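You operate a simulated robot arm through the tools that you are given. There is no shell and no other tool.

The job below is to be done with a simulated robot arm. You get a single attempt, and the scene is never put back.

JOB
Buff the VAC cap to satin at slow speed and stand it back on the black mat.
Fine: it rides in the blue nest; the other caps stay where they stand; the slide ends out and the buffer off.

The check looks at the end state, three seconds after you hand in, the way a careful person would. Anything else that was tipped, shoved, dropped, spilled or broken makes it a failure. A push-on lid holds only when it is set on centred and level and pressed home; a screw cap is set on level and turned clockwise until tight.

ROBOT AND FRAMES
A 7-joint arm with a two-finger parallel gripper, fixed in place. Base frame: the origin is at the foot of the arm, x ahead of it, y to its left, z up; the work surface is at about z = 12. Units: mm, degrees, N and s.
With the tool pointing down near the work surface it reaches from about 220 to 580 mm from the base axis. Its first joint turns from -66.0 to 66.0 degrees. Payload 2.5 kg.
Tool frame: the origin (TCP) lies between the finger pads and is the grasp point; the fingertips stand 23 mm ahead of it; z points along the fingers, y is the line along which they close. Largest opening 94 mm; finger width 38, thickness 10; the body of the gripper, 54 by 96 mm, starts 39 mm behind the TCP.
Orientation is that of the tool frame in the base frame, as [roll, pitch, yaw] about the fixed x, y, z axes, in that order (R = Rz(yaw) Ry(pitch) Rx(roll)). With the fingers straight down and closing along the base's y, the tool's x points along the base's -x, its y along +y and its z along -z.

CONTROLS
- The arm moves only by the tool play_rows. Its arguments are lists of equal length, an entry for each row: "gripper": the opening, from 0 (shut) to 1 (fully open); "dp": the shift along the tool's x, y, z in mm, a list of three; "angular": the turn, a rotation vector about the tool's x, y, z in degrees, a list of three. In form: {"gripper": [gripper, ...], "dp": [[x, y, z], ...], "angular": [[rx, ry, rz], ...]}. A call has 1 to 20 rows; each row shifts and turns the commanded pose from where the row before left it, along the tool's axes as they then stand. Rows are played at 5 a second. More than 50 mm and 8.6 degrees between two rows, or a gripper value outside its range, and nothing of the call is played. A pose out of reach is approached as far as the arm can. The call stops where the force on the tool passes 70 N (or 10 N more than at its start, if that is more) or the arm is blocked; 0.2 s more then pass. Each finger travels about 108 mm/s and halts on what it meets, pressing with about 40 N; the grip force reading is that of the motor and also rises with nothing between the fingers. The clock runs only during rows and for 0.2 s after the last one: add rows that do not move to give the fingers time. The reply holds the time, the measured pose of the TCP, the force on the tool along the base axes, the opening and the grip force, in the units named above and with some noise, with the torque about the TCP (base axes, N m) and any sound that the robot's microphone picked up.
- Cameras (640 x 400 px; columns grow to the right, rows downward): "scene" is fixed at [106.2, -397.2, 559.9]; the picture's right is [0.92, -0.40, 0.00], its down [-0.17, -0.39, -0.90] and it looks along [0.36, 0.83, -0.43] (base axes); focal length 353 px, centre (320, 200). "wrist" rides on the gripper at [86, 16, -74] in the tool frame; the picture's right is [-0.18, 0.98, 0.00], its down [-0.58, -0.11, -0.81] and it looks along [-0.79, -0.15, 0.59] (tool axes); focal length 243 px, centre (320, 200). There is no depth. A picture from a camera that has moved, and an enlarged one, comes with that camera's place and axes in the base frame and with its lens.
- capture(camera): a new picture of that camera. It takes no simulated time.
- zoom(camera, box): a new picture of the part [left, top, right, bottom] of that camera's present view, enlarged. It takes no simulated time.
- close_job(): hands the job in; it is judged then, once.

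Nothing tells you positions but the pictures and the camera data. Unless the task says otherwise, let go and move clear before handing in.

The tools are called by a JSON object that holds its "fn" and its "kwargs". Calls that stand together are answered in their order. play_rows: Moves the arm, as the interface text tells. Its arguments: {"type":"object","properties":{"gripper":{"type":"array"},"dp":{"type":"array"},"angular":{"type":"array"}},"required":["gripper","dp","angular"]} The other tools are called the same way: capture (camera) takes a picture; zoom (camera, box) takes an enlarged picture of a part of a camera's view; close_job () hands the job in.

At the start:

```text
t: 0.0
tool_pos: [355.9, 175.1, 327.1]
tcp_rot: [-179.9, 0.0, 180.0]
ft_force: [-1.1, -0.1, 0.2]
moment: [-0.01, -0.02, -0.01]
grip_width: 93.9
gripper_force: 0.0
```

scene: 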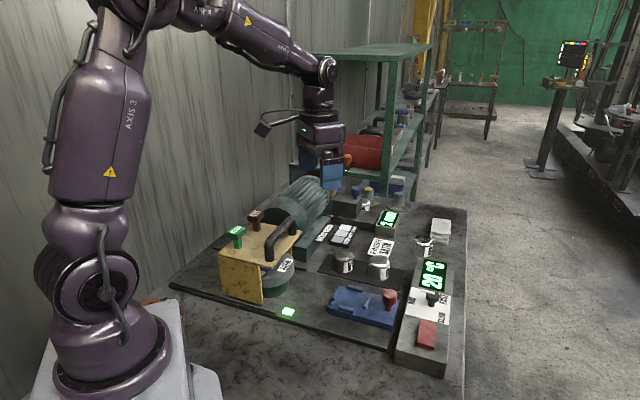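
wrist: 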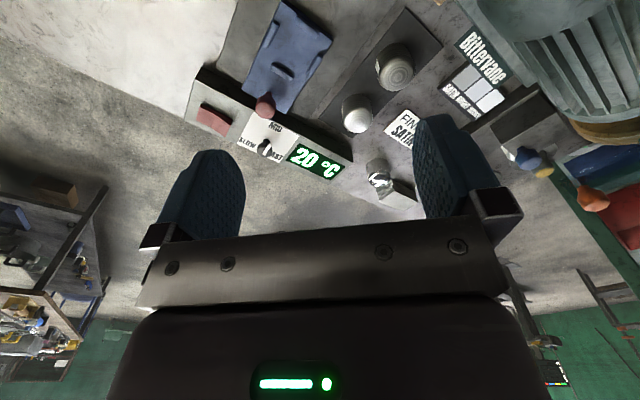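

I see a bench with a yellow buffer machine, a blue slide/nest, a black mat with metal caps, and a control box with a speed switch and a temperature display. I'll zoom in on the parts before moving.

{"fn": "zoom", "kwargs": {"camera": "scene", "box": [310, 220, 470, 320]}}

{"fn": "zoom", "kwargs": {"camera": "scene", "box": [310, 270, 470, 370]}}

{"fn": "zoom", "kwargs": {"camera": "scene", "box": [200, 200, 360, 300]}}

{"fn": "zoom", "kwargs": {"camera": "scene", "box": [310, 170, 470, 270]}}

{"fn": "zoom", "kwargs": {"camera": "wrist", "box": [180, 0, 360, 200]}}

{"fn": "zoom", "kwargs": {"camera": "wrist", "box": [330, 0, 530, 200]}}

```text
4.00 times, centred on (390, 270) of scene
camera zoom: at [106.2, -397.2, 559.9], right [0.92, -0.4, 0.0], down [-0.17, -0.39, -0.9], along [0.36, 0.83, -0.43], focal length 1414 px, centre (40, -80)
```

zoom: 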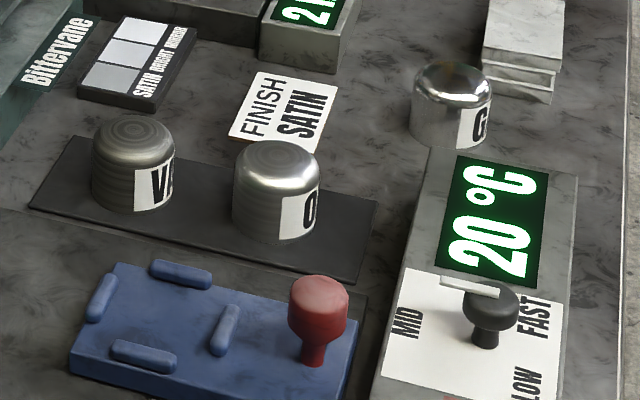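

```text
4.00 times, centred on (390, 320) of scene
camera zoom: at [106.2, -397.2, 559.9], right [0.92, -0.4, 0.0], down [-0.17, -0.39, -0.9], along [0.36, 0.83, -0.43], focal length 1414 px, centre (40, -280)
```

zoom: 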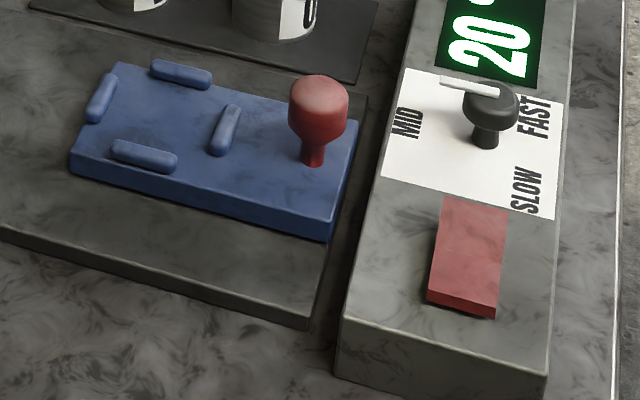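

```text
4.00 times, centred on (280, 250) of scene
camera zoom: at [106.2, -397.2, 559.9], right [0.92, -0.4, 0.0], down [-0.17, -0.39, -0.9], along [0.36, 0.83, -0.43], focal length 1414 px, centre (480, 0)
```

zoom: 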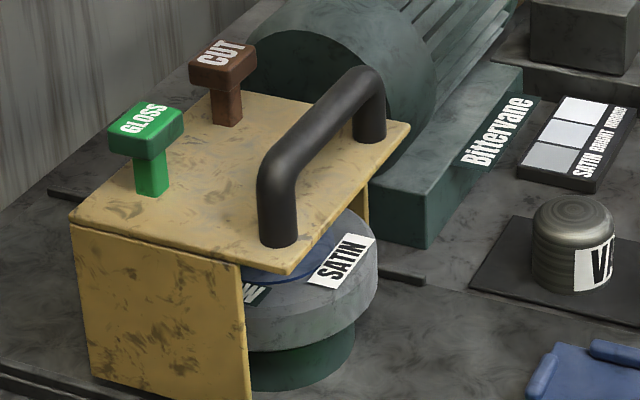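

```text
4.00 times, centred on (390, 220) of scene
camera zoom: at [106.2, -397.2, 559.9], right [0.92, -0.4, 0.0], down [-0.17, -0.39, -0.9], along [0.36, 0.83, -0.43], focal length 1414 px, centre (40, 120)
```

zoom: 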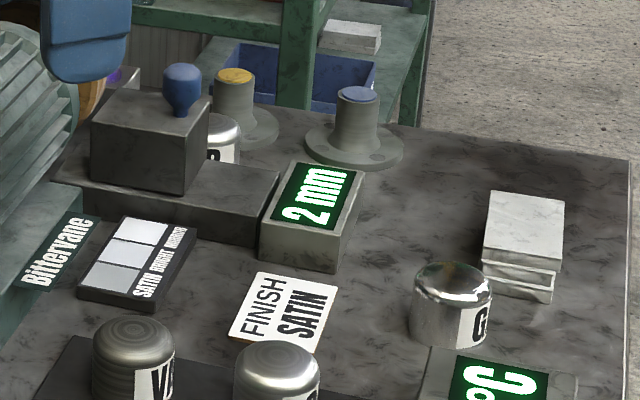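

```text
2.00 times, centred on (270, 100) of wrist
camera zoom: at [270.4, 191.2, 401.6], right [0.18, 0.98, 0.0], down [0.58, -0.11, 0.81], along [0.79, -0.15, -0.59], focal length 485 px, centre (420, 400)
```

zoom: 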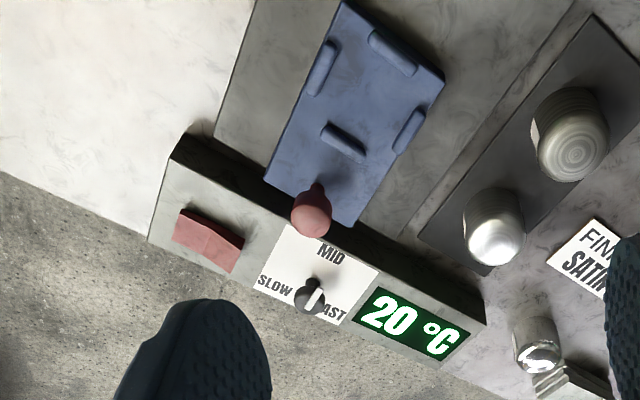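

```text
2.00 times, centred on (430, 100) of wrist
camera zoom: at [270.4, 191.2, 401.6], right [0.18, 0.98, 0.0], down [0.58, -0.11, 0.81], along [0.79, -0.15, -0.59], focal length 485 px, centre (100, 400)
```

zoom: 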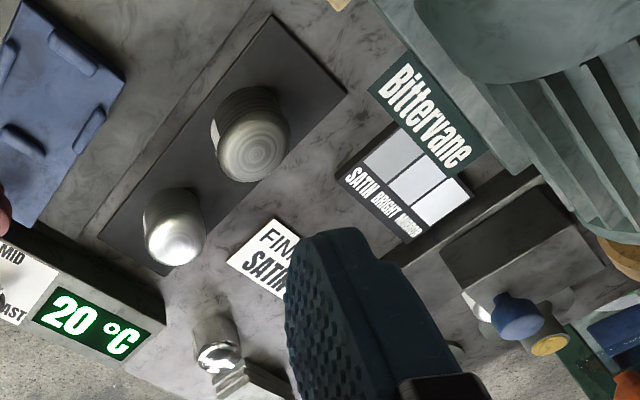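

The caps stand on a black mat that sits at about 45° to the base axes. The slide carries a red knob, and a box holds the speed knob and a red paddle. I'll zoom in more on the controls, buffer and labels.

{"fn": "zoom", "kwargs": {"camera": "scene", "box": [395, 255, 459, 295]}}

{"fn": "zoom", "kwargs": {"camera": "scene", "box": [395, 285, 459, 325]}}

{"fn": "zoom", "kwargs": {"camera": "scene", "box": [395, 310, 459, 350]}}

{"fn": "zoom", "kwargs": {"camera": "scene", "box": [320, 280, 400, 330]}}

{"fn": "zoom", "kwargs": {"camera": "scene", "box": [240, 250, 320, 300]}}

{"fn": "zoom", "kwargs": {"camera": "scene", "box": [210, 270, 306, 330]}}

{"fn": "zoom", "kwargs": {"camera": "scene", "box": [320, 180, 416, 240]}}

{"fn": "zoom", "kwargs": {"camera": "scene", "box": [325, 220, 421, 280]}}

{"fn": "zoom", "kwargs": {"camera": "scene", "box": [400, 215, 464, 255]}}

```text
10.00 times, centred on (427, 275) of scene
camera zoom: at [106.2, -397.2, 559.9], right [0.92, -0.4, 0.0], down [-0.17, -0.39, -0.9], along [0.36, 0.83, -0.43], focal length 3534 px, centre (-750, -550)
```

zoom: 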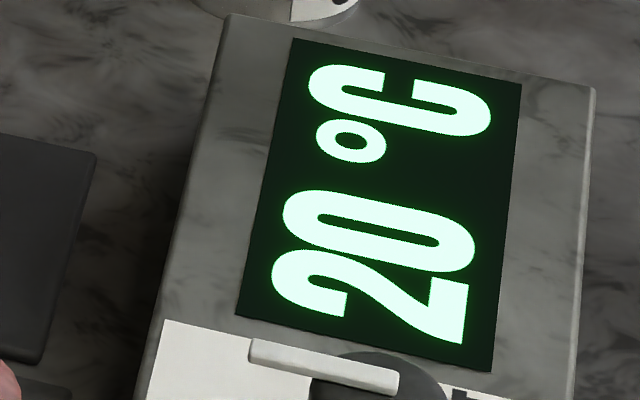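

```text
10.00 times, centred on (427, 305) of scene
camera zoom: at [106.2, -397.2, 559.9], right [0.92, -0.4, 0.0], down [-0.17, -0.39, -0.9], along [0.36, 0.83, -0.43], focal length 3534 px, centre (-750, -850)
```

zoom: 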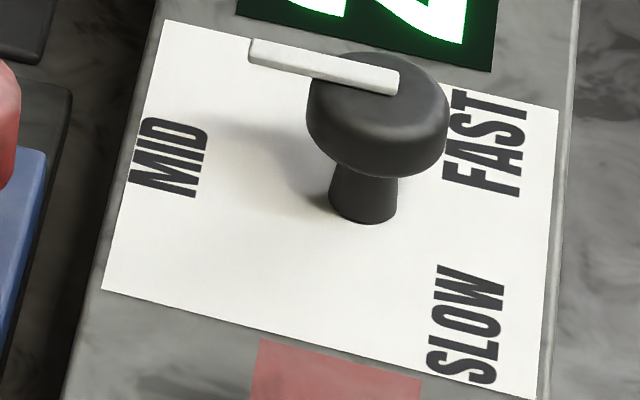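

```text
10.00 times, centred on (427, 330) of scene
camera zoom: at [106.2, -397.2, 559.9], right [0.92, -0.4, 0.0], down [-0.17, -0.39, -0.9], along [0.36, 0.83, -0.43], focal length 3534 px, centre (-750, -1100)
```

zoom: 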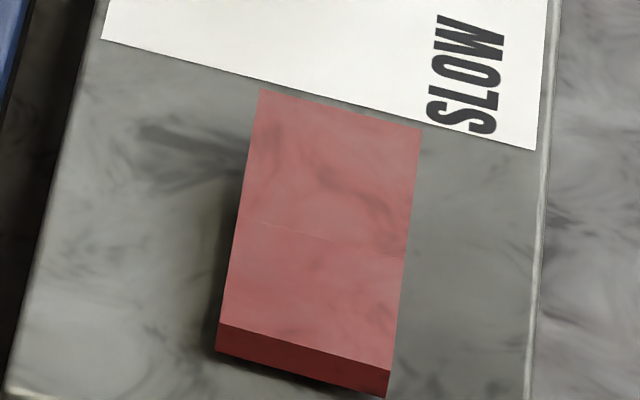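

```text
8.00 times, centred on (360, 305) of scene
camera zoom: at [106.2, -397.2, 559.9], right [0.92, -0.4, 0.0], down [-0.17, -0.39, -0.9], along [0.36, 0.83, -0.43], focal length 2827 px, centre (0, -640)
```

zoom: 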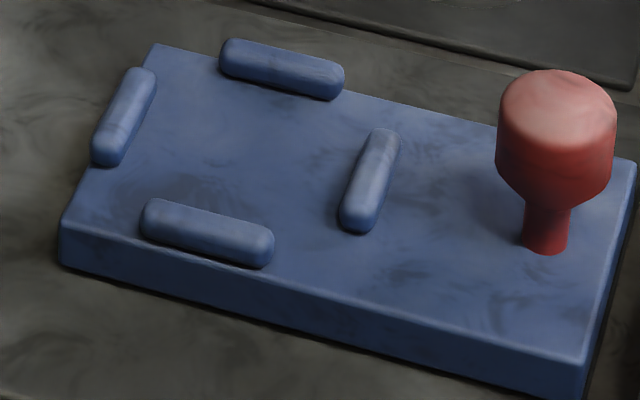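

```text
8.00 times, centred on (280, 275) of scene
camera zoom: at [106.2, -397.2, 559.9], right [0.92, -0.4, 0.0], down [-0.17, -0.39, -0.9], along [0.36, 0.83, -0.43], focal length 2827 px, centre (640, -400)
```

zoom: 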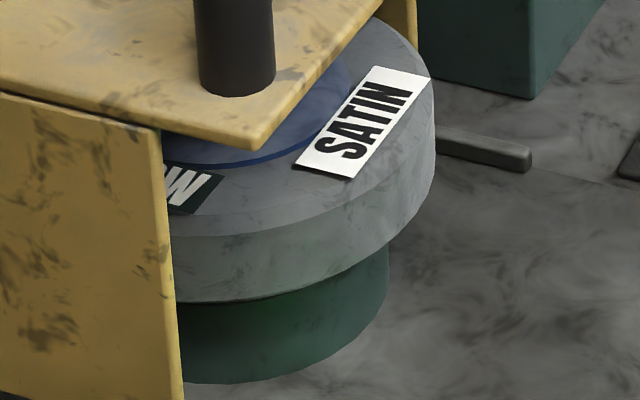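

```text
6.67 times, centred on (258, 300) of scene
camera zoom: at [106.2, -397.2, 559.9], right [0.92, -0.4, 0.0], down [-0.17, -0.39, -0.9], along [0.36, 0.83, -0.43], focal length 2356 px, centre (733, -467)
```

zoom: 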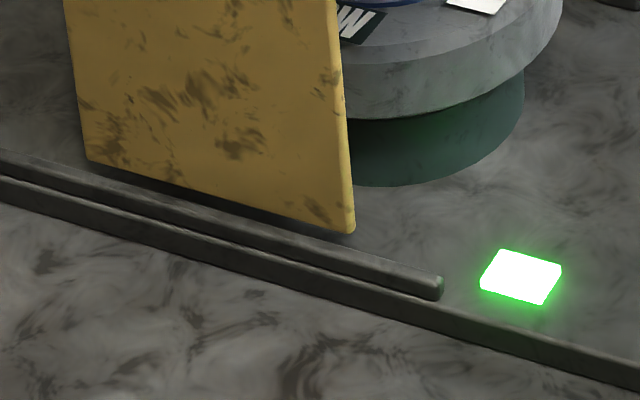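

```text
6.67 times, centred on (368, 210) of scene
camera zoom: at [106.2, -397.2, 559.9], right [0.92, -0.4, 0.0], down [-0.17, -0.39, -0.9], along [0.36, 0.83, -0.43], focal length 2356 px, centre (0, 133)
```

zoom: 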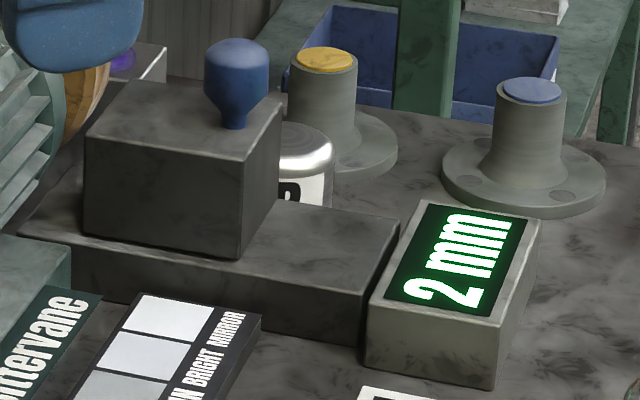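

```text
6.67 times, centred on (373, 250) of scene
camera zoom: at [106.2, -397.2, 559.9], right [0.92, -0.4, 0.0], down [-0.17, -0.39, -0.9], along [0.36, 0.83, -0.43], focal length 2356 px, centre (-33, -133)
```

zoom: 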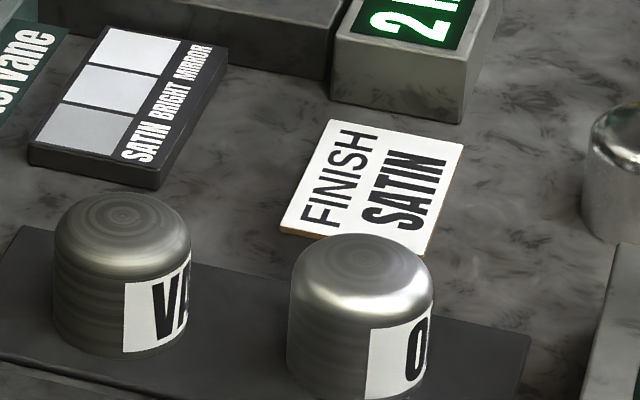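

```text
10.00 times, centred on (432, 235) of scene
camera zoom: at [106.2, -397.2, 559.9], right [0.92, -0.4, 0.0], down [-0.17, -0.39, -0.9], along [0.36, 0.83, -0.43], focal length 3534 px, centre (-800, -150)
```

zoom: 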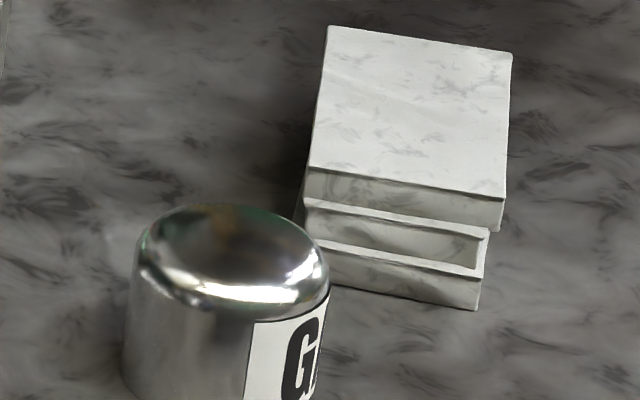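

The buffer sits near (260, 270) with a yellow guard over a horizontal wheel, and the slide path runs diagonally toward it. I'll turn the wrist so its camera looks toward the buffer for a second view.

{"fn": "play_rows", "kwargs": {"gripper": [1, 1, 1, 1, 1, 1, 1, 1, 1, 1, 1], "dp": [[0, 0, 0], [0, 0, 0], [0, 0, 0], [0, 0, 0], [0, 0, 0], [0, 0, 0], [0, 0, 0], [0, 0, 0], [0, 0, 0], [0, 0, 0], [0, 0, 0]], "angular": [[0, 0, -8.2], [0, 0, -8.2], [0, 0, -8.2], [0, 0, -8.2], [0, 0, -8.2], [0, 0, -8.2], [0, 0, -8.2], [0, 0, -8.2], [0, 0, -8.2], [0, 0, -8.2], [0, 0, -8]]}}

{"fn": "capture", "kwargs": {"camera": "wrist"}}

{"fn": "capture", "kwargs": {"camera": "scene"}}

```text
t: 2.4
tool_pos: [355.1, 175.6, 327.1]
tcp_rot: [-180.0, 0.0, -89.8]
ft_force: [0.1, -0.1, -0.5]
moment: [0.0, 0.04, -0.01]
grip_width: 94.1
gripper_force: 0.1
```

```text
taken
camera wrist: at [340.6, 88.5, 401.4], right [-0.98, 0.18, 0.0], down [0.11, 0.58, 0.81], along [0.15, 0.79, -0.59], focal length 243 px, centre (320, 200)
```

wrist: 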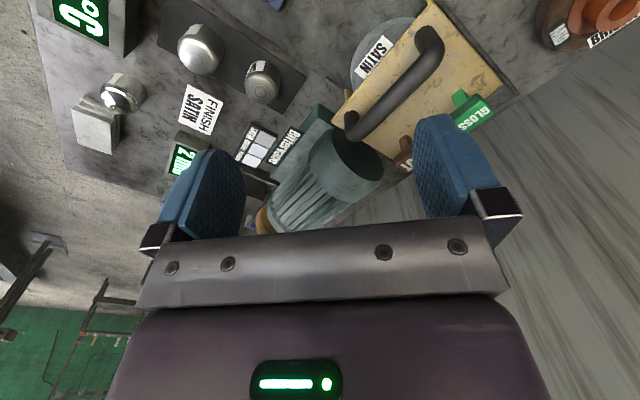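

```text
taken
```

scene: 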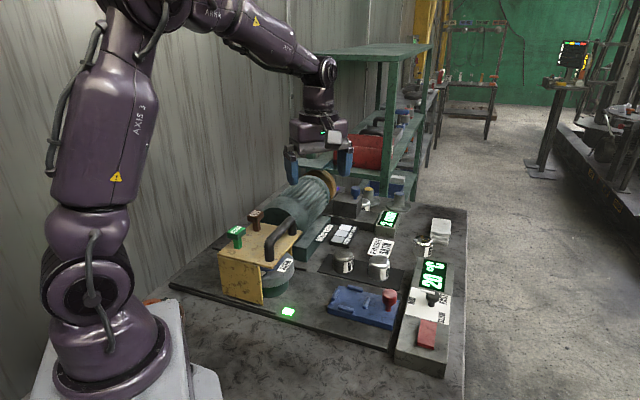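

The wrist view now shows the guard, the SATIN wheel beneath it and other brown wheels near the base. I'll zoom in on those.

{"fn": "zoom", "kwargs": {"camera": "wrist", "box": [520, 0, 640, 75]}}

{"fn": "zoom", "kwargs": {"camera": "wrist", "box": [320, 0, 512, 120]}}

{"fn": "zoom", "kwargs": {"camera": "wrist", "box": [160, 0, 352, 120]}}

{"fn": "zoom", "kwargs": {"camera": "wrist", "box": [340, 60, 500, 160]}}

{"fn": "zoom", "kwargs": {"camera": "wrist", "box": [30, 0, 190, 100]}}

```text
5.33 times, centred on (580, 38) of wrist
camera zoom: at [340.6, 88.5, 401.4], right [-0.98, 0.18, 0.0], down [0.11, 0.58, 0.81], along [0.15, 0.79, -0.59], focal length 1294 px, centre (-1067, 1067)
```

zoom: 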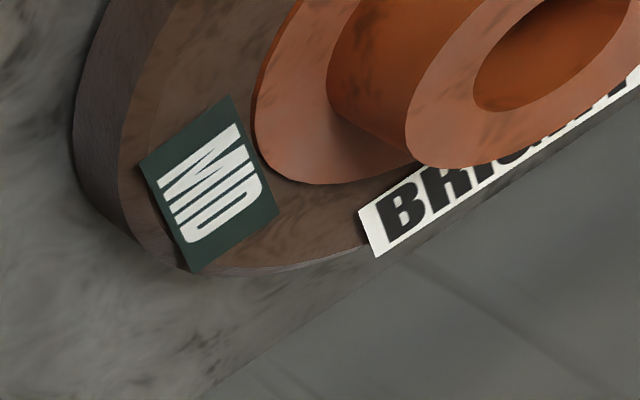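

```text
3.33 times, centred on (416, 60) of wrist
camera zoom: at [340.6, 88.5, 401.4], right [-0.98, 0.18, 0.0], down [0.11, 0.58, 0.81], along [0.15, 0.79, -0.59], focal length 809 px, centre (0, 667)
```

zoom: 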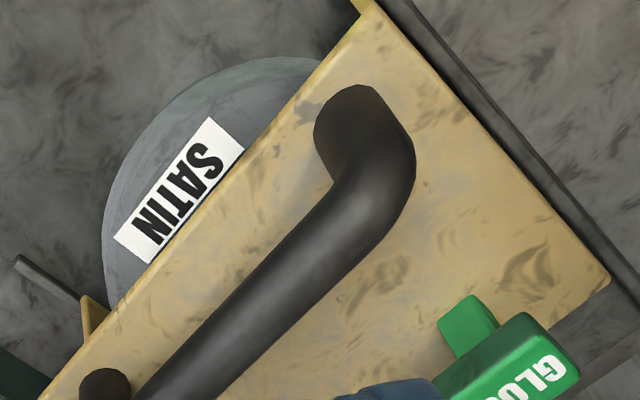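

```text
3.33 times, centred on (256, 60) of wrist
camera zoom: at [340.6, 88.5, 401.4], right [-0.98, 0.18, 0.0], down [0.11, 0.58, 0.81], along [0.15, 0.79, -0.59], focal length 809 px, centre (533, 667)
```

zoom: 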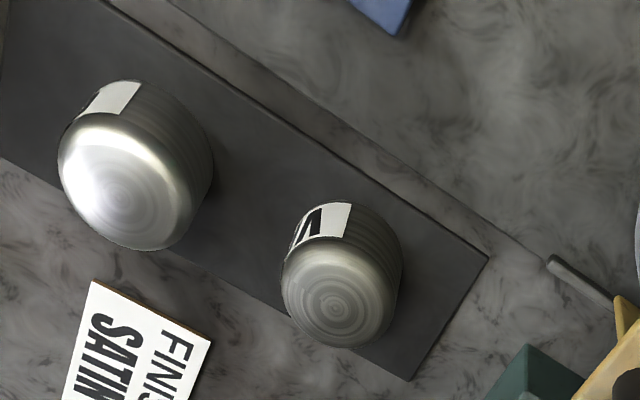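

```text
4.00 times, centred on (420, 110) of wrist
camera zoom: at [340.6, 88.5, 401.4], right [-0.98, 0.18, 0.0], down [0.11, 0.58, 0.81], along [0.15, 0.79, -0.59], focal length 970 px, centre (-80, 560)
```

zoom: 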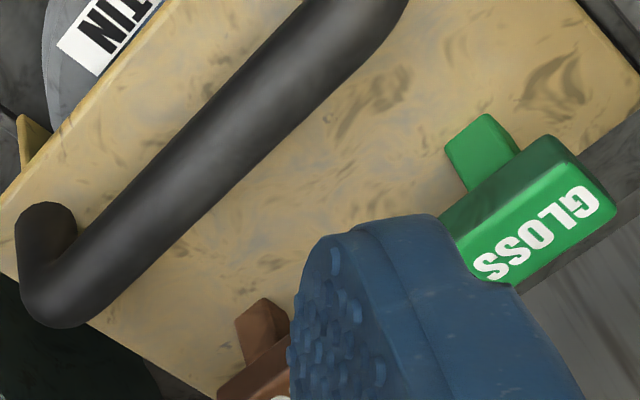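

```text
4.00 times, centred on (110, 50) of wrist
camera zoom: at [340.6, 88.5, 401.4], right [-0.98, 0.18, 0.0], down [0.11, 0.58, 0.81], along [0.15, 0.79, -0.59], focal length 970 px, centre (1160, 800)
```

zoom: 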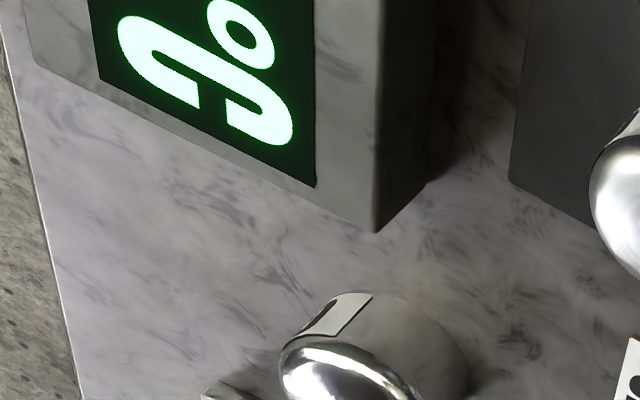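

The mounted wheel is marked SATIN and …OW (probably SLOW). Another wheel marked BRIGHT/MID lies out of reach near the base. I'll turn back and move to a closer view over the slide, caps and control box.

{"fn": "play_rows", "kwargs": {"gripper": [1, 1, 1, 1, 1, 1, 1, 1, 1, 1, 1, 1, 1, 1], "dp": [[0, 0, 0], [0, 0, 0], [0, 0, 0], [0, 0, 0], [0, 0, 0], [0, 0, 0], [0, 0, 0], [0, 0, 0], [0, 0, 0], [0, 0, 0], [0, 0, 0], [-7, -17, 17], [-7, -17, 17], [-7, -17, 17]], "angular": [[0, 0, 8.2], [0, 0, 8.2], [0, 0, 8.2], [0, 0, 8.2], [0, 0, 8.2], [0, 0, 8.2], [0, 0, 8.2], [0, 0, 8.2], [0, 0, 8.2], [0, 0, 8.2], [0, 0, 8], [0, 0, 0], [0, 0, 0], [0, 0, 0]]}}

{"fn": "capture", "kwargs": {"camera": "wrist"}}

{"fn": "zoom", "kwargs": {"camera": "wrist", "box": [200, 20, 360, 120]}}

{"fn": "zoom", "kwargs": {"camera": "wrist", "box": [200, 90, 360, 190]}}

{"fn": "zoom", "kwargs": {"camera": "wrist", "box": [360, 0, 520, 100]}}

```text
t: 5.4
tool_pos: [376.5, 124.0, 276.6]
tcp_rot: [179.9, 0.1, 179.9]
ft_force: [0.2, -1.0, -0.7]
moment: [-0.02, 0.01, -0.03]
grip_width: 94.1
gripper_force: 0.0
```

```text
taken
camera wrist: at [292.2, 139.8, 350.9], right [0.18, 0.98, 0.0], down [0.58, -0.11, 0.81], along [0.79, -0.15, -0.59], focal length 243 px, centre (320, 200)
```

wrist: 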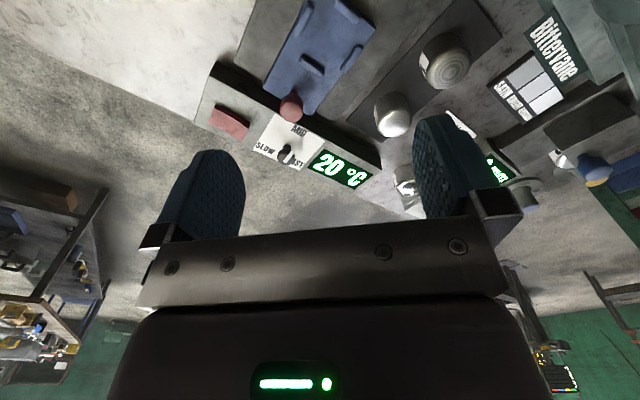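

```text
4.00 times, centred on (280, 70) of wrist
camera zoom: at [292.2, 139.8, 350.9], right [0.18, 0.98, 0.0], down [0.58, -0.11, 0.81], along [0.79, -0.15, -0.59], focal length 970 px, centre (480, 720)
```

zoom: 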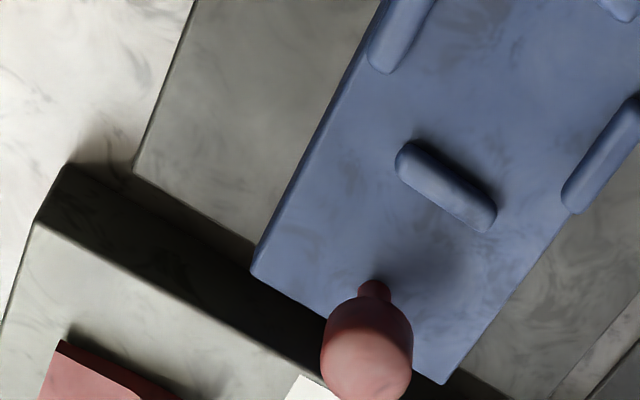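

```text
4.00 times, centred on (280, 140) of wrist
camera zoom: at [292.2, 139.8, 350.9], right [0.18, 0.98, 0.0], down [0.58, -0.11, 0.81], along [0.79, -0.15, -0.59], focal length 970 px, centre (480, 440)
```

zoom: 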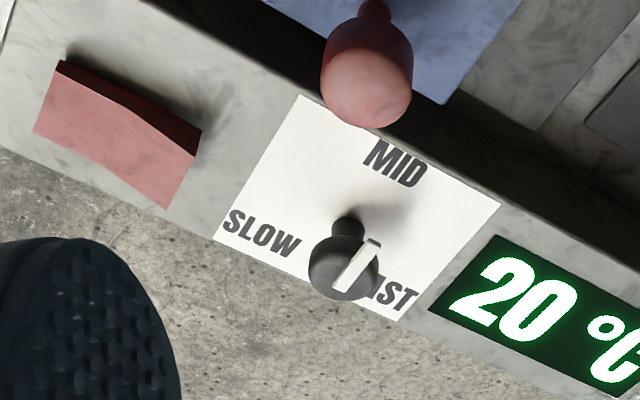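

```text
4.00 times, centred on (440, 50) of wrist
camera zoom: at [292.2, 139.8, 350.9], right [0.18, 0.98, 0.0], down [0.58, -0.11, 0.81], along [0.79, -0.15, -0.59], focal length 970 px, centre (-160, 800)
```

zoom: 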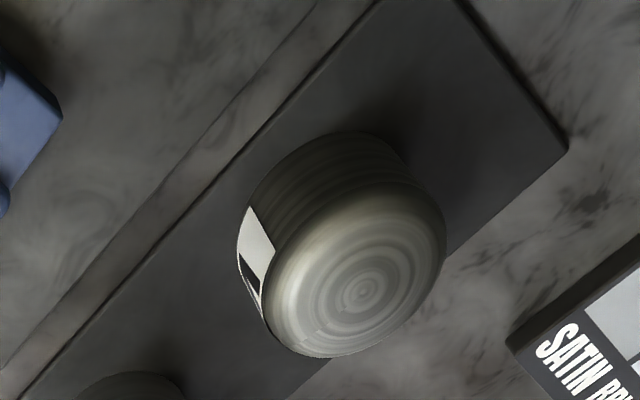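

The speed pointer stands at MID, with SLOW about 135° counter-clockwise seen from above. I take the knob centre to be near (547, 36), so I'll bring the gripper above it, part-closed and lined up with the pointer bar.

{"fn": "play_rows", "kwargs": {"gripper": [0.8, 0.7, 0.6, 0.55, 0.55, 0.55, 0.55, 0.55, 0.55, 0.55, 0.55, 0.55, 0.55, 0.55, 0.55, 0.55, 0.55, 0.55], "dp": [[0, 0, 0], [0, 0, 0], [0, 0, 0], [0, 0, 0], [0, 0, 0], [0, 0, 0], [-15.2, 4.9, 11.4], [-15.2, 4.9, 11.4], [-15.2, 4.9, 11.4], [-15.2, 4.9, 11.4], [-15.2, 4.9, 11.4], [-15.2, 4.9, 11.4], [-15.2, 4.9, 11.4], [-15.2, 4.9, 11.4], [-15.2, 4.9, 11.4], [-15.2, 4.9, 11.4], [-15.2, 4.9, 11.4], [-15.2, 4.9, 11.4]], "angular": [[0, 0, 7.5], [0, 0, 7.5], [0, 0, 7.5], [0, 0, 7.5], [0, 0, 7.5], [0, 0, 7.5], [0, 0, 0], [0, 0, 0], [0, 0, 0], [0, 0, 0], [0, 0, 0], [0, 0, 0], [0, 0, 0], [0, 0, 0], [0, 0, 0], [0, 0, 0], [0, 0, 0], [0, 0, 0]]}}

{"fn": "capture", "kwargs": {"camera": "wrist"}}

{"fn": "capture", "kwargs": {"camera": "scene"}}

```text
t: 9.2
tool_pos: [547.4, 37.0, 138.0]
tcp_rot: [180.0, 0.1, 134.9]
ft_force: [0.2, -0.1, -0.3]
moment: [0.01, 0.0, -0.01]
grip_width: 51.7
gripper_force: 0.1
```

```text
taken
camera wrist: at [498.9, 109.3, 213.2], right [0.83, 0.56, 0.0], down [0.33, -0.49, 0.81], along [0.46, -0.67, -0.59], focal length 243 px, centre (320, 200)
```

wrist: 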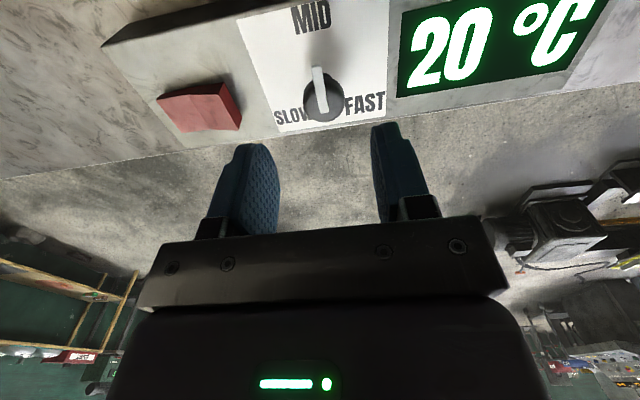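

```text
taken
```

scene: 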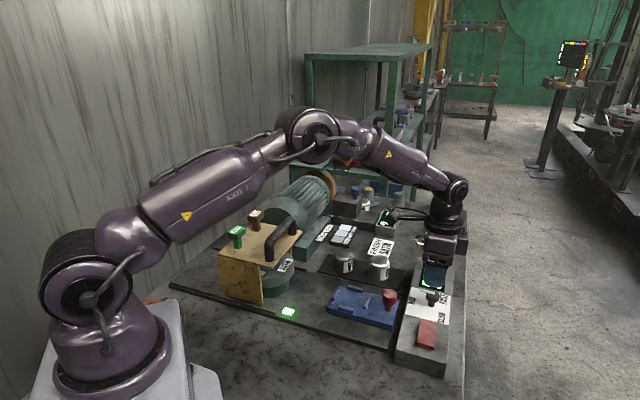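

{"fn": "zoom", "kwargs": {"camera": "wrist", "box": [240, 40, 400, 140]}}

{"fn": "zoom", "kwargs": {"camera": "wrist", "box": [140, 40, 300, 140]}}

```text
4.00 times, centred on (320, 90) of wrist
camera zoom: at [498.9, 109.3, 213.2], right [0.83, 0.56, 0.0], down [0.33, -0.49, 0.81], along [0.46, -0.67, -0.59], focal length 970 px, centre (320, 640)
```

zoom: 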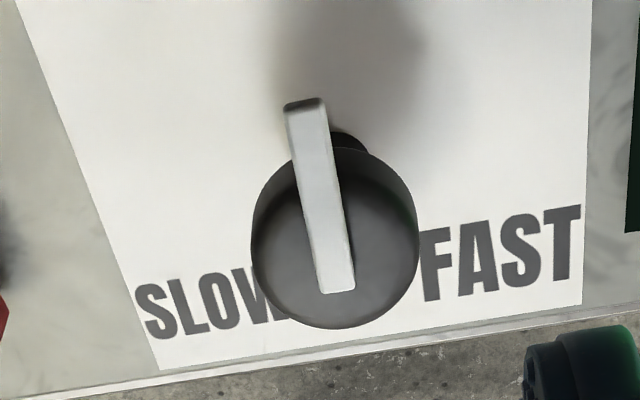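

```text
4.00 times, centred on (220, 90) of wrist
camera zoom: at [498.9, 109.3, 213.2], right [0.83, 0.56, 0.0], down [0.33, -0.49, 0.81], along [0.46, -0.67, -0.59], focal length 970 px, centre (720, 640)
```

zoom: 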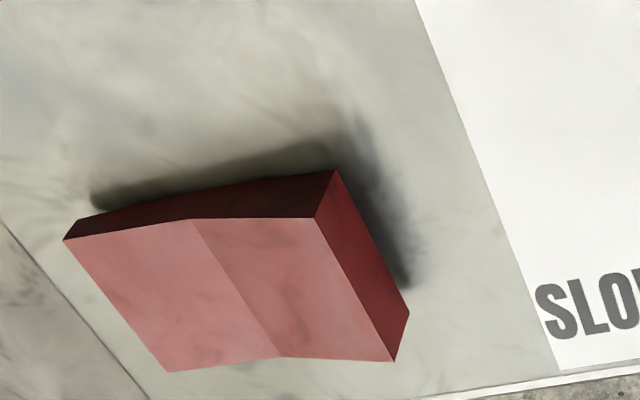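

The knob sits about 2.4 mm to tool +y of the axis, and the pointer is lined up with tool x. The rocker's end nearer the card is raised, which fits off. I'll correct the offset and lower around the knob.

{"fn": "play_rows", "kwargs": {"gripper": [0.55, 0.55, 0.55, 0.55, 0.55, 0.55], "dp": [[0, 2.4, 0], [0, 0, 11], [0, 0, 11], [0, 0, 11], [0, 0, 11], [0, 0, 8]], "angular": [[0, 0, 0], [0, 0, 0], [0, 0, 0], [0, 0, 0], [0, 0, 0], [0, 0, 0]]}}

{"fn": "capture", "kwargs": {"camera": "wrist"}}

{"fn": "zoom", "kwargs": {"camera": "scene", "box": [390, 250, 470, 300]}}

{"fn": "zoom", "kwargs": {"camera": "wrist", "box": [240, 70, 400, 170]}}

```text
t: 10.6
tool_pos: [549.4, 39.9, 86.5]
tcp_rot: [-179.8, 0.1, 135.0]
ft_force: [0.9, -0.1, 0.0]
moment: [-0.03, 0.02, -0.01]
grip_width: 51.6
gripper_force: 0.0
```

```text
taken
camera wrist: at [500.5, 111.0, 160.9], right [0.82, 0.57, 0.0], down [0.33, -0.49, 0.81], along [0.46, -0.66, -0.59], focal length 243 px, centre (320, 200)
```

wrist: 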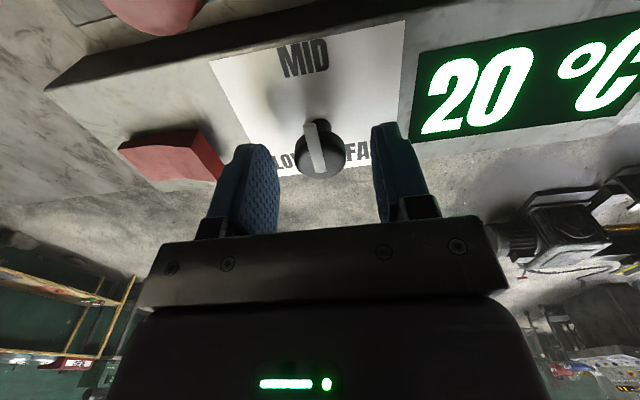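

```text
8.00 times, centred on (430, 275) of scene
camera zoom: at [106.2, -397.2, 559.9], right [0.92, -0.4, 0.0], down [-0.17, -0.39, -0.9], along [0.36, 0.83, -0.43], focal length 2827 px, centre (-560, -400)
```

zoom: 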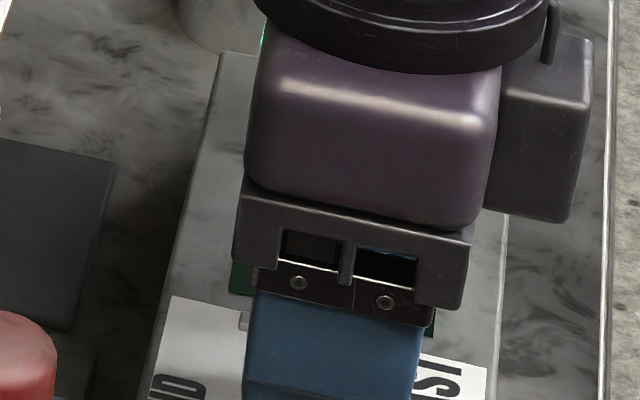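

```text
4.00 times, centred on (320, 120) of wrist
camera zoom: at [500.5, 111.0, 160.9], right [0.82, 0.57, 0.0], down [0.33, -0.49, 0.81], along [0.46, -0.66, -0.59], focal length 970 px, centre (320, 520)
```

zoom: 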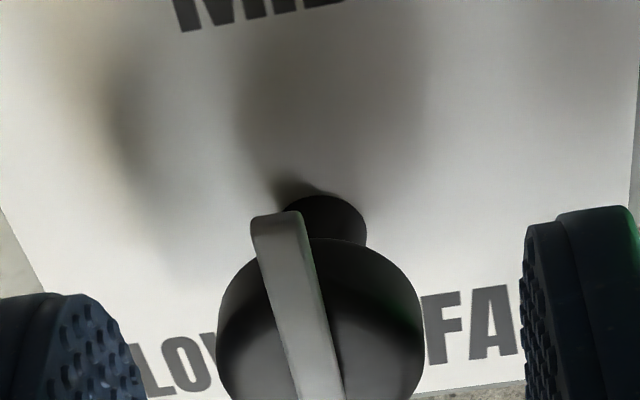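

{"fn": "zoom", "kwargs": {"camera": "wrist", "box": [256, 110, 384, 190]}}

```text
5.00 times, centred on (320, 150) of wrist
camera zoom: at [500.5, 111.0, 160.9], right [0.82, 0.57, 0.0], down [0.33, -0.49, 0.81], along [0.46, -0.66, -0.59], focal length 1213 px, centre (320, 450)
```

zoom: 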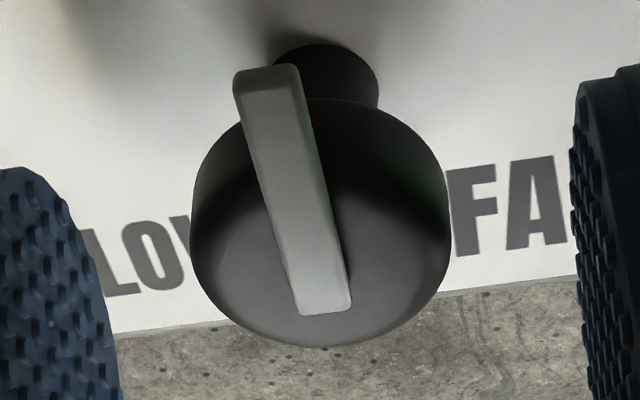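

The knob head (about 26 mm across, top near z 72) is centred between the fingers. I'll lower to grip its head and close.

{"fn": "play_rows", "kwargs": {"gripper": [0.55, 0.55, 0.15, 0.15, 0.15, 0.15], "dp": [[0, 0, 6], [0, 0, 6], [0, 0, 0], [0, 0, 0], [0, 0, 0], [0, 0, 0]], "angular": [[0, 0, 0], [0, 0, 0], [0, 0, 0], [0, 0, 0], [0, 0, 0], [0, 0, 0]]}}

{"fn": "capture", "kwargs": {"camera": "wrist"}}

```text
t: 12.0
tool_pos: [548.3, 38.5, 75.4]
tcp_rot: [-180.0, -0.1, 135.0]
ft_force: [-9.6, -2.8, 7.5]
moment: [0.02, 0.22, -0.05]
grip_width: 27.1
gripper_force: 44.8
```

```text
taken
camera wrist: at [500.0, 111.0, 149.7], right [0.82, 0.57, 0.0], down [0.34, -0.49, 0.81], along [0.46, -0.67, -0.59], focal length 243 px, centre (320, 200)
```

wrist: 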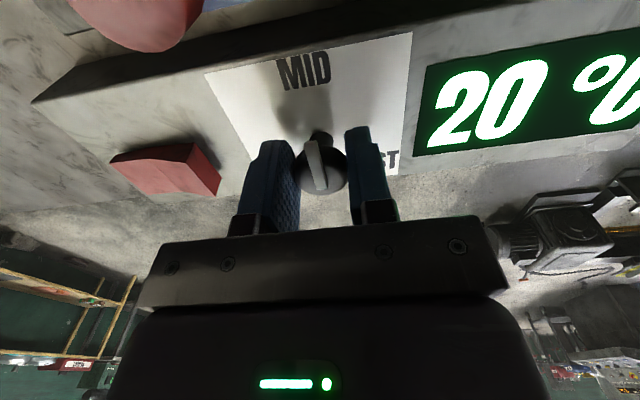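

The knob is gripped at 27 mm. I'll turn it counter-clockwise toward SLOW, 120° first, and then check the pointer.

{"fn": "play_rows", "kwargs": {"gripper": [0.15, 0.15, 0.15, 0.15, 0.15, 0.15, 0.15, 0.15, 0.15, 0.15, 0.15, 0.15, 0.15, 0.15, 0.15, 0.15, 0.15], "dp": [[0, -0.5, 0], [0, 0, 0], [0, 0, 0], [0, 0, 0], [0, 0, 0], [0, 0, 0], [0, 0, 0], [0, 0, 0], [0, 0, 0], [0, 0, 0], [0, 0, 0], [0, 0, 0], [0, 0, 0], [0, 0, 0], [0, 0, 0], [0, 0, 0], [0, 0, 0]], "angular": [[0, 0, 0], [0, 0, -7.5], [0, 0, -7.5], [0, 0, -7.5], [0, 0, -7.5], [0, 0, -7.5], [0, 0, -7.5], [0, 0, -7.5], [0, 0, -7.5], [0, 0, -7.5], [0, 0, -7.5], [0, 0, -7.5], [0, 0, -7.5], [0, 0, -7.5], [0, 0, -7.5], [0, 0, -7.5], [0, 0, -7.5]]}}

{"fn": "capture", "kwargs": {"camera": "wrist"}}

{"fn": "zoom", "kwargs": {"camera": "scene", "box": [390, 260, 470, 310]}}

```text
t: 15.6
tool_pos: [551.7, 36.5, 77.4]
tcp_rot: [-179.4, 0.0, -105.0]
ft_force: [23.2, -16.6, 2.4]
moment: [-0.47, -0.36, -0.49]
grip_width: 27.6
gripper_force: 44.6
```

```text
taken
camera wrist: at [513.8, -43.5, 151.9], right [-0.9, 0.43, -0.01], down [0.25, 0.54, 0.81], along [0.35, 0.73, -0.59], focal length 243 px, centre (320, 200)
```

wrist: 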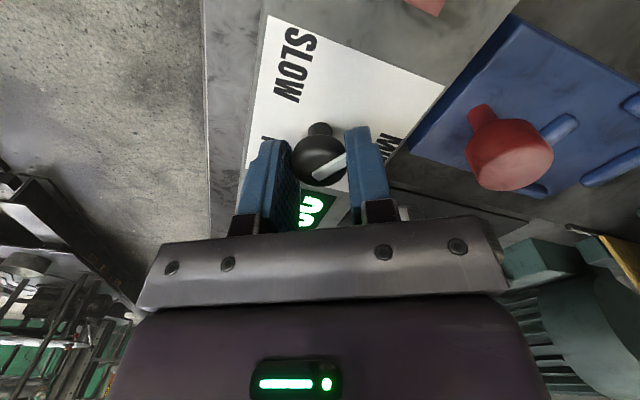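

```text
8.00 times, centred on (430, 285) of scene
camera zoom: at [106.2, -397.1, 559.9], right [0.92, -0.4, 0.0], down [-0.17, -0.39, -0.9], along [0.36, 0.83, -0.43], focal length 2827 px, centre (-560, -480)
```

zoom: 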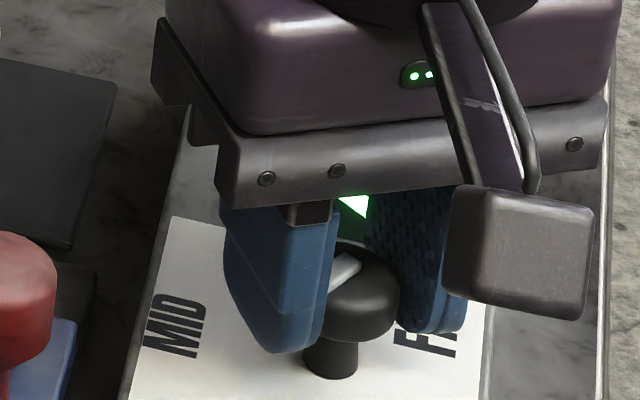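

The knob has turned only partway: it slipped until the pointer bar came up against a finger. I'll look at it closely before continuing.

{"fn": "zoom", "kwargs": {"camera": "wrist", "box": [256, 110, 384, 190]}}

{"fn": "zoom", "kwargs": {"camera": "scene", "box": [408, 280, 456, 310]}}

```text
5.00 times, centred on (320, 150) of wrist
camera zoom: at [513.8, -43.5, 151.9], right [-0.9, 0.43, -0.01], down [0.25, 0.54, 0.81], along [0.35, 0.73, -0.59], focal length 1213 px, centre (320, 450)
```

zoom: 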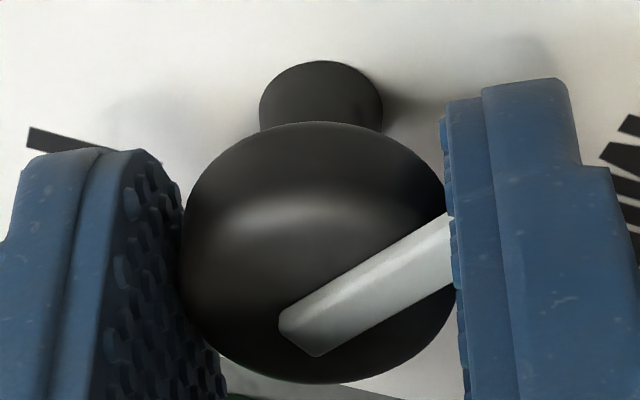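

```text
13.33 times, centred on (432, 295) of scene
camera zoom: at [106.2, -397.1, 559.9], right [0.92, -0.4, 0.0], down [-0.17, -0.39, -0.9], along [0.36, 0.83, -0.43], focal length 4712 px, centre (-1173, -1067)
```

zoom: 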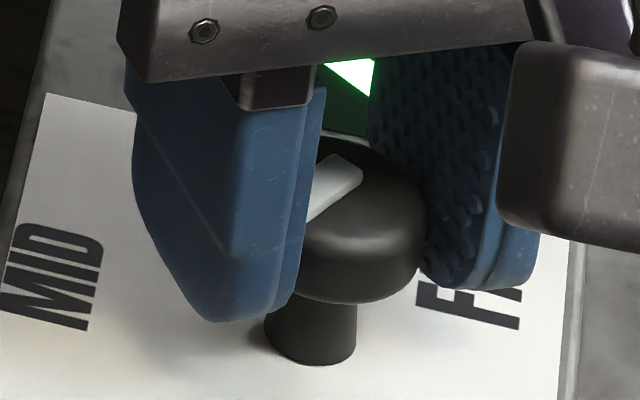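

The bar has turned only about 70°, and the lateral force tells me my grip was roughly 4 mm off the knob's centre. I'll let go, lift, re-centre and grip again in line with the bar.

{"fn": "play_rows", "kwargs": {"gripper": [0.55, 0.55, 0.55, 0.55, 0.55, 0.55, 0.55, 0.55, 0.55, 0.55, 0.55, 0.55], "dp": [[0, 0, 0], [0, 0, 0], [0, 0, 0], [0, 0, -10], [0, 0, -10], [0, 0, -10], [0, 0, 0], [0, 0, 0], [0, 0, 0], [0, 0, 0], [0, 0, 0], [0, 0, 0]], "angular": [[0, 0, 0], [0, 0, 0], [0, 0, 0], [0, 0, 0], [0, 0, 0], [0, 0, 0], [0, 0, 8.2], [0, 0, 8.2], [0, 0, 8.2], [0, 0, 8.2], [0, 0, 8.1], [0, 0, 8.1]]}}

{"fn": "capture", "kwargs": {"camera": "wrist"}}

{"fn": "zoom", "kwargs": {"camera": "wrist", "box": [256, 70, 384, 150]}}

```text
t: 18.2
tool_pos: [549.4, 39.1, 105.0]
tcp_rot: [-180.0, 0.0, -154.1]
ft_force: [-0.3, -0.2, 0.0]
moment: [-0.03, -0.02, -0.02]
grip_width: 51.6
gripper_force: 0.1
```

```text
taken
camera wrist: at [465.5, 14.5, 179.8], right [-0.26, 0.96, 0.0], down [0.57, 0.16, 0.81], along [0.78, 0.21, -0.59], focal length 243 px, centre (320, 200)
```

wrist: 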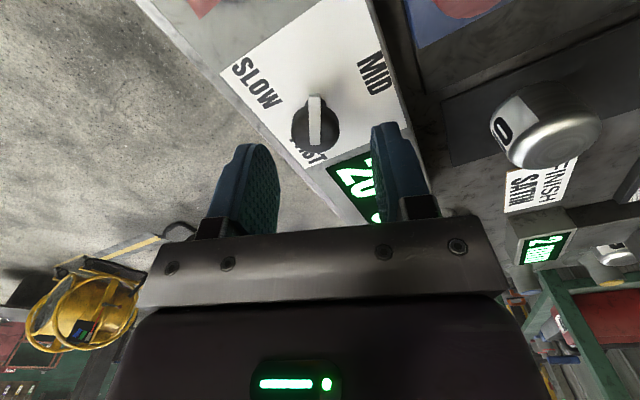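

```text
5.00 times, centred on (320, 110) of wrist
camera zoom: at [465.5, 14.5, 179.8], right [-0.26, 0.96, 0.0], down [0.57, 0.16, 0.81], along [0.78, 0.21, -0.59], focal length 1213 px, centre (320, 650)
```

zoom: 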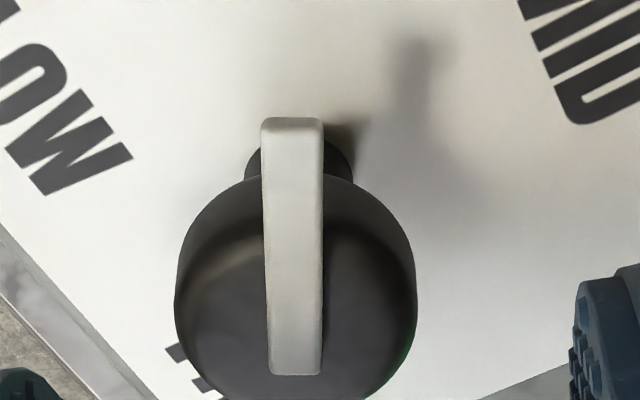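

The pointer is now midway between MID and SLOW. I'll shift onto the knob's true centre, line up with the bar, lower again and grip.

{"fn": "play_rows", "kwargs": {"gripper": [0.55, 0.55, 0.55, 0.55, 0.55, 0.55], "dp": [[-1.0, -2.8, 0], [0, 0, 0], [0, 0, 0], [0, 0, 8], [0, 0, 8], [0, 0, 8]], "angular": [[0, 0, 0], [0, 0, 5.4], [0, 0, 5.4], [0, 0, 0], [0, 0, 0], [0, 0, 0]]}}

{"fn": "zoom", "kwargs": {"camera": "wrist", "box": [256, 110, 384, 190]}}

```text
t: 19.6
tool_pos: [551.0, 35.6, 81.5]
tcp_rot: [179.9, 0.0, -164.8]
ft_force: [0.1, 0.4, 0.3]
moment: [0.03, 0.03, 0.03]
grip_width: 51.4
gripper_force: 0.0
```

```text
5.00 times, centred on (320, 150) of wrist
camera zoom: at [464.5, 28.7, 155.9], right [-0.08, 1.0, 0.0], down [0.59, 0.05, 0.81], along [0.8, 0.07, -0.59], focal length 1213 px, centre (320, 450)
```

zoom: 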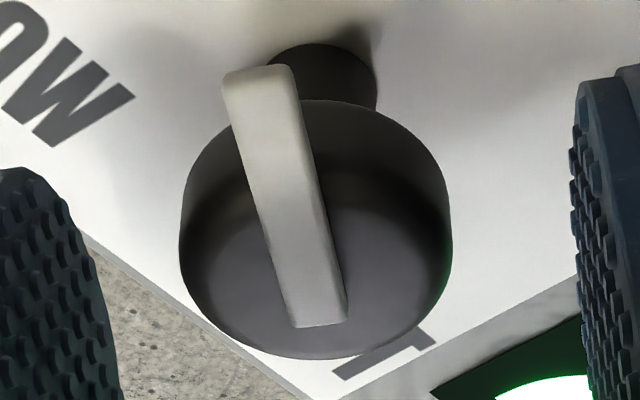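

Now the knob is centred. I'll lower the last bit, grip and turn 68° further counter-clockwise.

{"fn": "play_rows", "kwargs": {"gripper": [0.55, 0.0, 0.0, 0.0, 0.0, 0.0, 0.0, 0.0, 0.0, 0.0, 0.0, 0.0, 0.0, 0.0, 0.0, 0.0], "dp": [[0, 0, 8.5], [0, 0, 0], [0, 0, 0], [0, 0, 0], [0, 0, 0], [0, 0, 0], [0, 0, 0], [0, 0, 0], [0, 0, 0], [0, 0, 0], [0, 0, 0], [0, 0, 0], [0, 0, 0], [0, 0, 0], [0, 0, 0], [0, 0, 0]], "angular": [[0, 0, 0], [0, 0, 0], [0, 0, 0], [0, 0, 0], [0, 0, -5.7], [0, 0, -5.7], [0, 0, -5.7], [0, 0, -5.7], [0, 0, -5.7], [0, 0, -5.7], [0, 0, -5.7], [0, 0, -5.7], [0, 0, -5.7], [0, 0, -5.7], [0, 0, -5.7], [0, 0, -5.7]]}}

{"fn": "capture", "kwargs": {"camera": "wrist"}}

{"fn": "zoom", "kwargs": {"camera": "wrist", "box": [256, 110, 384, 190]}}

```text
t: 23.0
tool_pos: [552.6, 37.0, 72.8]
tcp_rot: [-179.9, 0.1, -96.2]
ft_force: [8.9, -2.9, -2.8]
moment: [-0.19, 0.01, -0.4]
grip_width: 27.4
gripper_force: 44.9
```

```text
taken
camera wrist: at [526.9, -48.0, 148.0], right [-0.96, 0.29, 0.0], down [0.17, 0.57, 0.81], along [0.23, 0.77, -0.59], focal length 243 px, centre (320, 200)
```

wrist: 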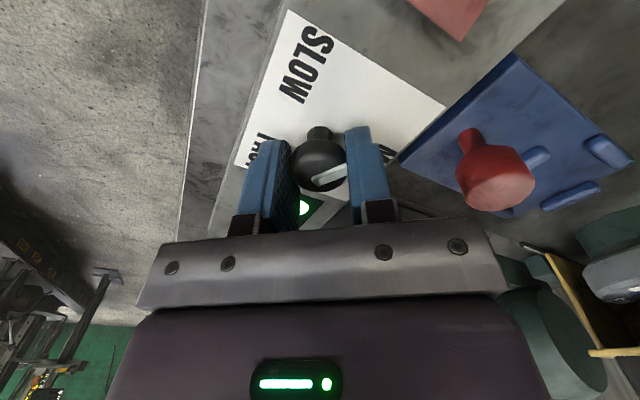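

```text
5.00 times, centred on (320, 150) of wrist
camera zoom: at [526.9, -48.0, 148.0], right [-0.96, 0.29, 0.0], down [0.17, 0.57, 0.81], along [0.23, 0.77, -0.59], focal length 1213 px, centre (320, 450)
```

zoom: 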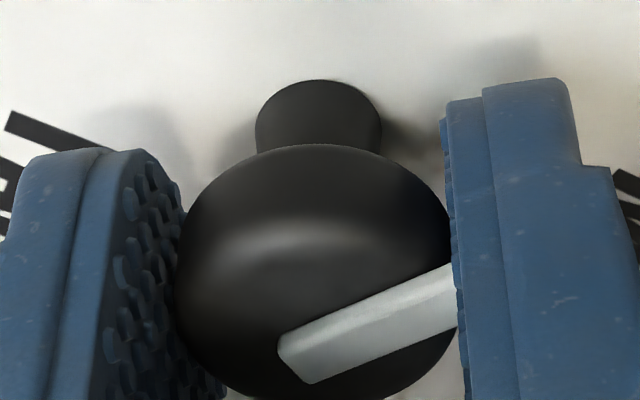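

The knob did not move at all this time, so about 195° looks like a stop or a firm detent. I'll turn a little the other way with the grip on to see whether it follows freely.

{"fn": "play_rows", "kwargs": {"gripper": [0.0, 0.0, 0.0, 0.0], "dp": [[0, 0, 0], [0, 0, 0], [0, 0, 0], [0, 0, 0]], "angular": [[0, 0, 5], [0, 0, 5], [0, 0, 5], [0, 0, 5]]}}

{"fn": "zoom", "kwargs": {"camera": "wrist", "box": [256, 110, 384, 190]}}

```text
t: 24.0
tool_pos: [551.7, 35.8, 73.2]
tcp_rot: [-179.8, 0.1, -116.4]
ft_force: [17.1, -1.8, 0.4]
moment: [-0.96, 0.17, 0.0]
grip_width: 27.5
gripper_force: 44.8
```

```text
5.00 times, centred on (320, 150) of wrist
camera zoom: at [499.6, -34.0, 148.0], right [-0.8, 0.6, 0.0], down [0.35, 0.47, 0.81], along [0.49, 0.64, -0.59], focal length 1213 px, centre (320, 450)
```

zoom: 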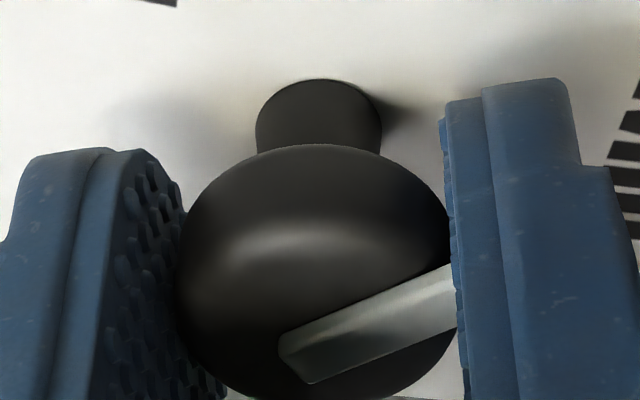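

The knob followed freely with almost no torque, so the stop near 195° is real. I'll turn it back counter-clockwise in two steps and read the torque to see where it stops.

{"fn": "play_rows", "kwargs": {"gripper": [0.0, 0.0, 0.0, 0.0], "dp": [[0, 0, 0], [0, 0, 0], [0, 0, 0], [0, 0, 0]], "angular": [[0, 0, -4], [0, 0, -4], [0, 0, -4], [0, 0, -4]]}}

{"fn": "play_rows", "kwargs": {"gripper": [0.0, 0.0, 0.0, 0.0], "dp": [[0, 0, 0], [0, 0, 0], [0, 0, 0], [0, 0, 0]], "angular": [[0, 0, -4], [0, 0, -4], [0, 0, -4], [0, 0, -4]]}}

{"fn": "zoom", "kwargs": {"camera": "wrist", "box": [256, 110, 384, 190]}}

```text
t: 25.0
tool_pos: [552.0, 37.2, 74.1]
tcp_rot: [-180.0, 0.0, -100.3]
ft_force: [0.3, -3.9, 17.7]
moment: [0.8, -0.13, -0.02]
grip_width: 27.0
gripper_force: 45.1
```

```text
t: 26.0
tool_pos: [550.7, 34.4, 73.2]
tcp_rot: [-179.9, 0.0, -84.3]
ft_force: [12.4, -1.5, 5.5]
moment: [0.09, -0.19, -0.48]
grip_width: 27.5
gripper_force: 45.1
```

```text
5.00 times, centred on (320, 150) of wrist
camera zoom: at [544.7, -52.1, 147.1], right [-1.0, 0.09, 0.0], down [0.05, 0.59, 0.81], along [0.07, 0.8, -0.59], focal length 1213 px, centre (320, 450)
```

zoom: 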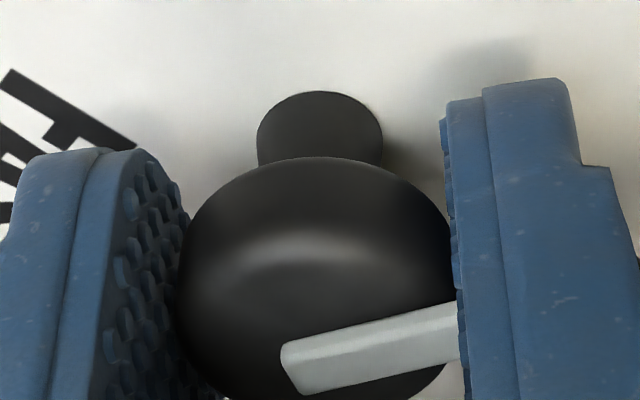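

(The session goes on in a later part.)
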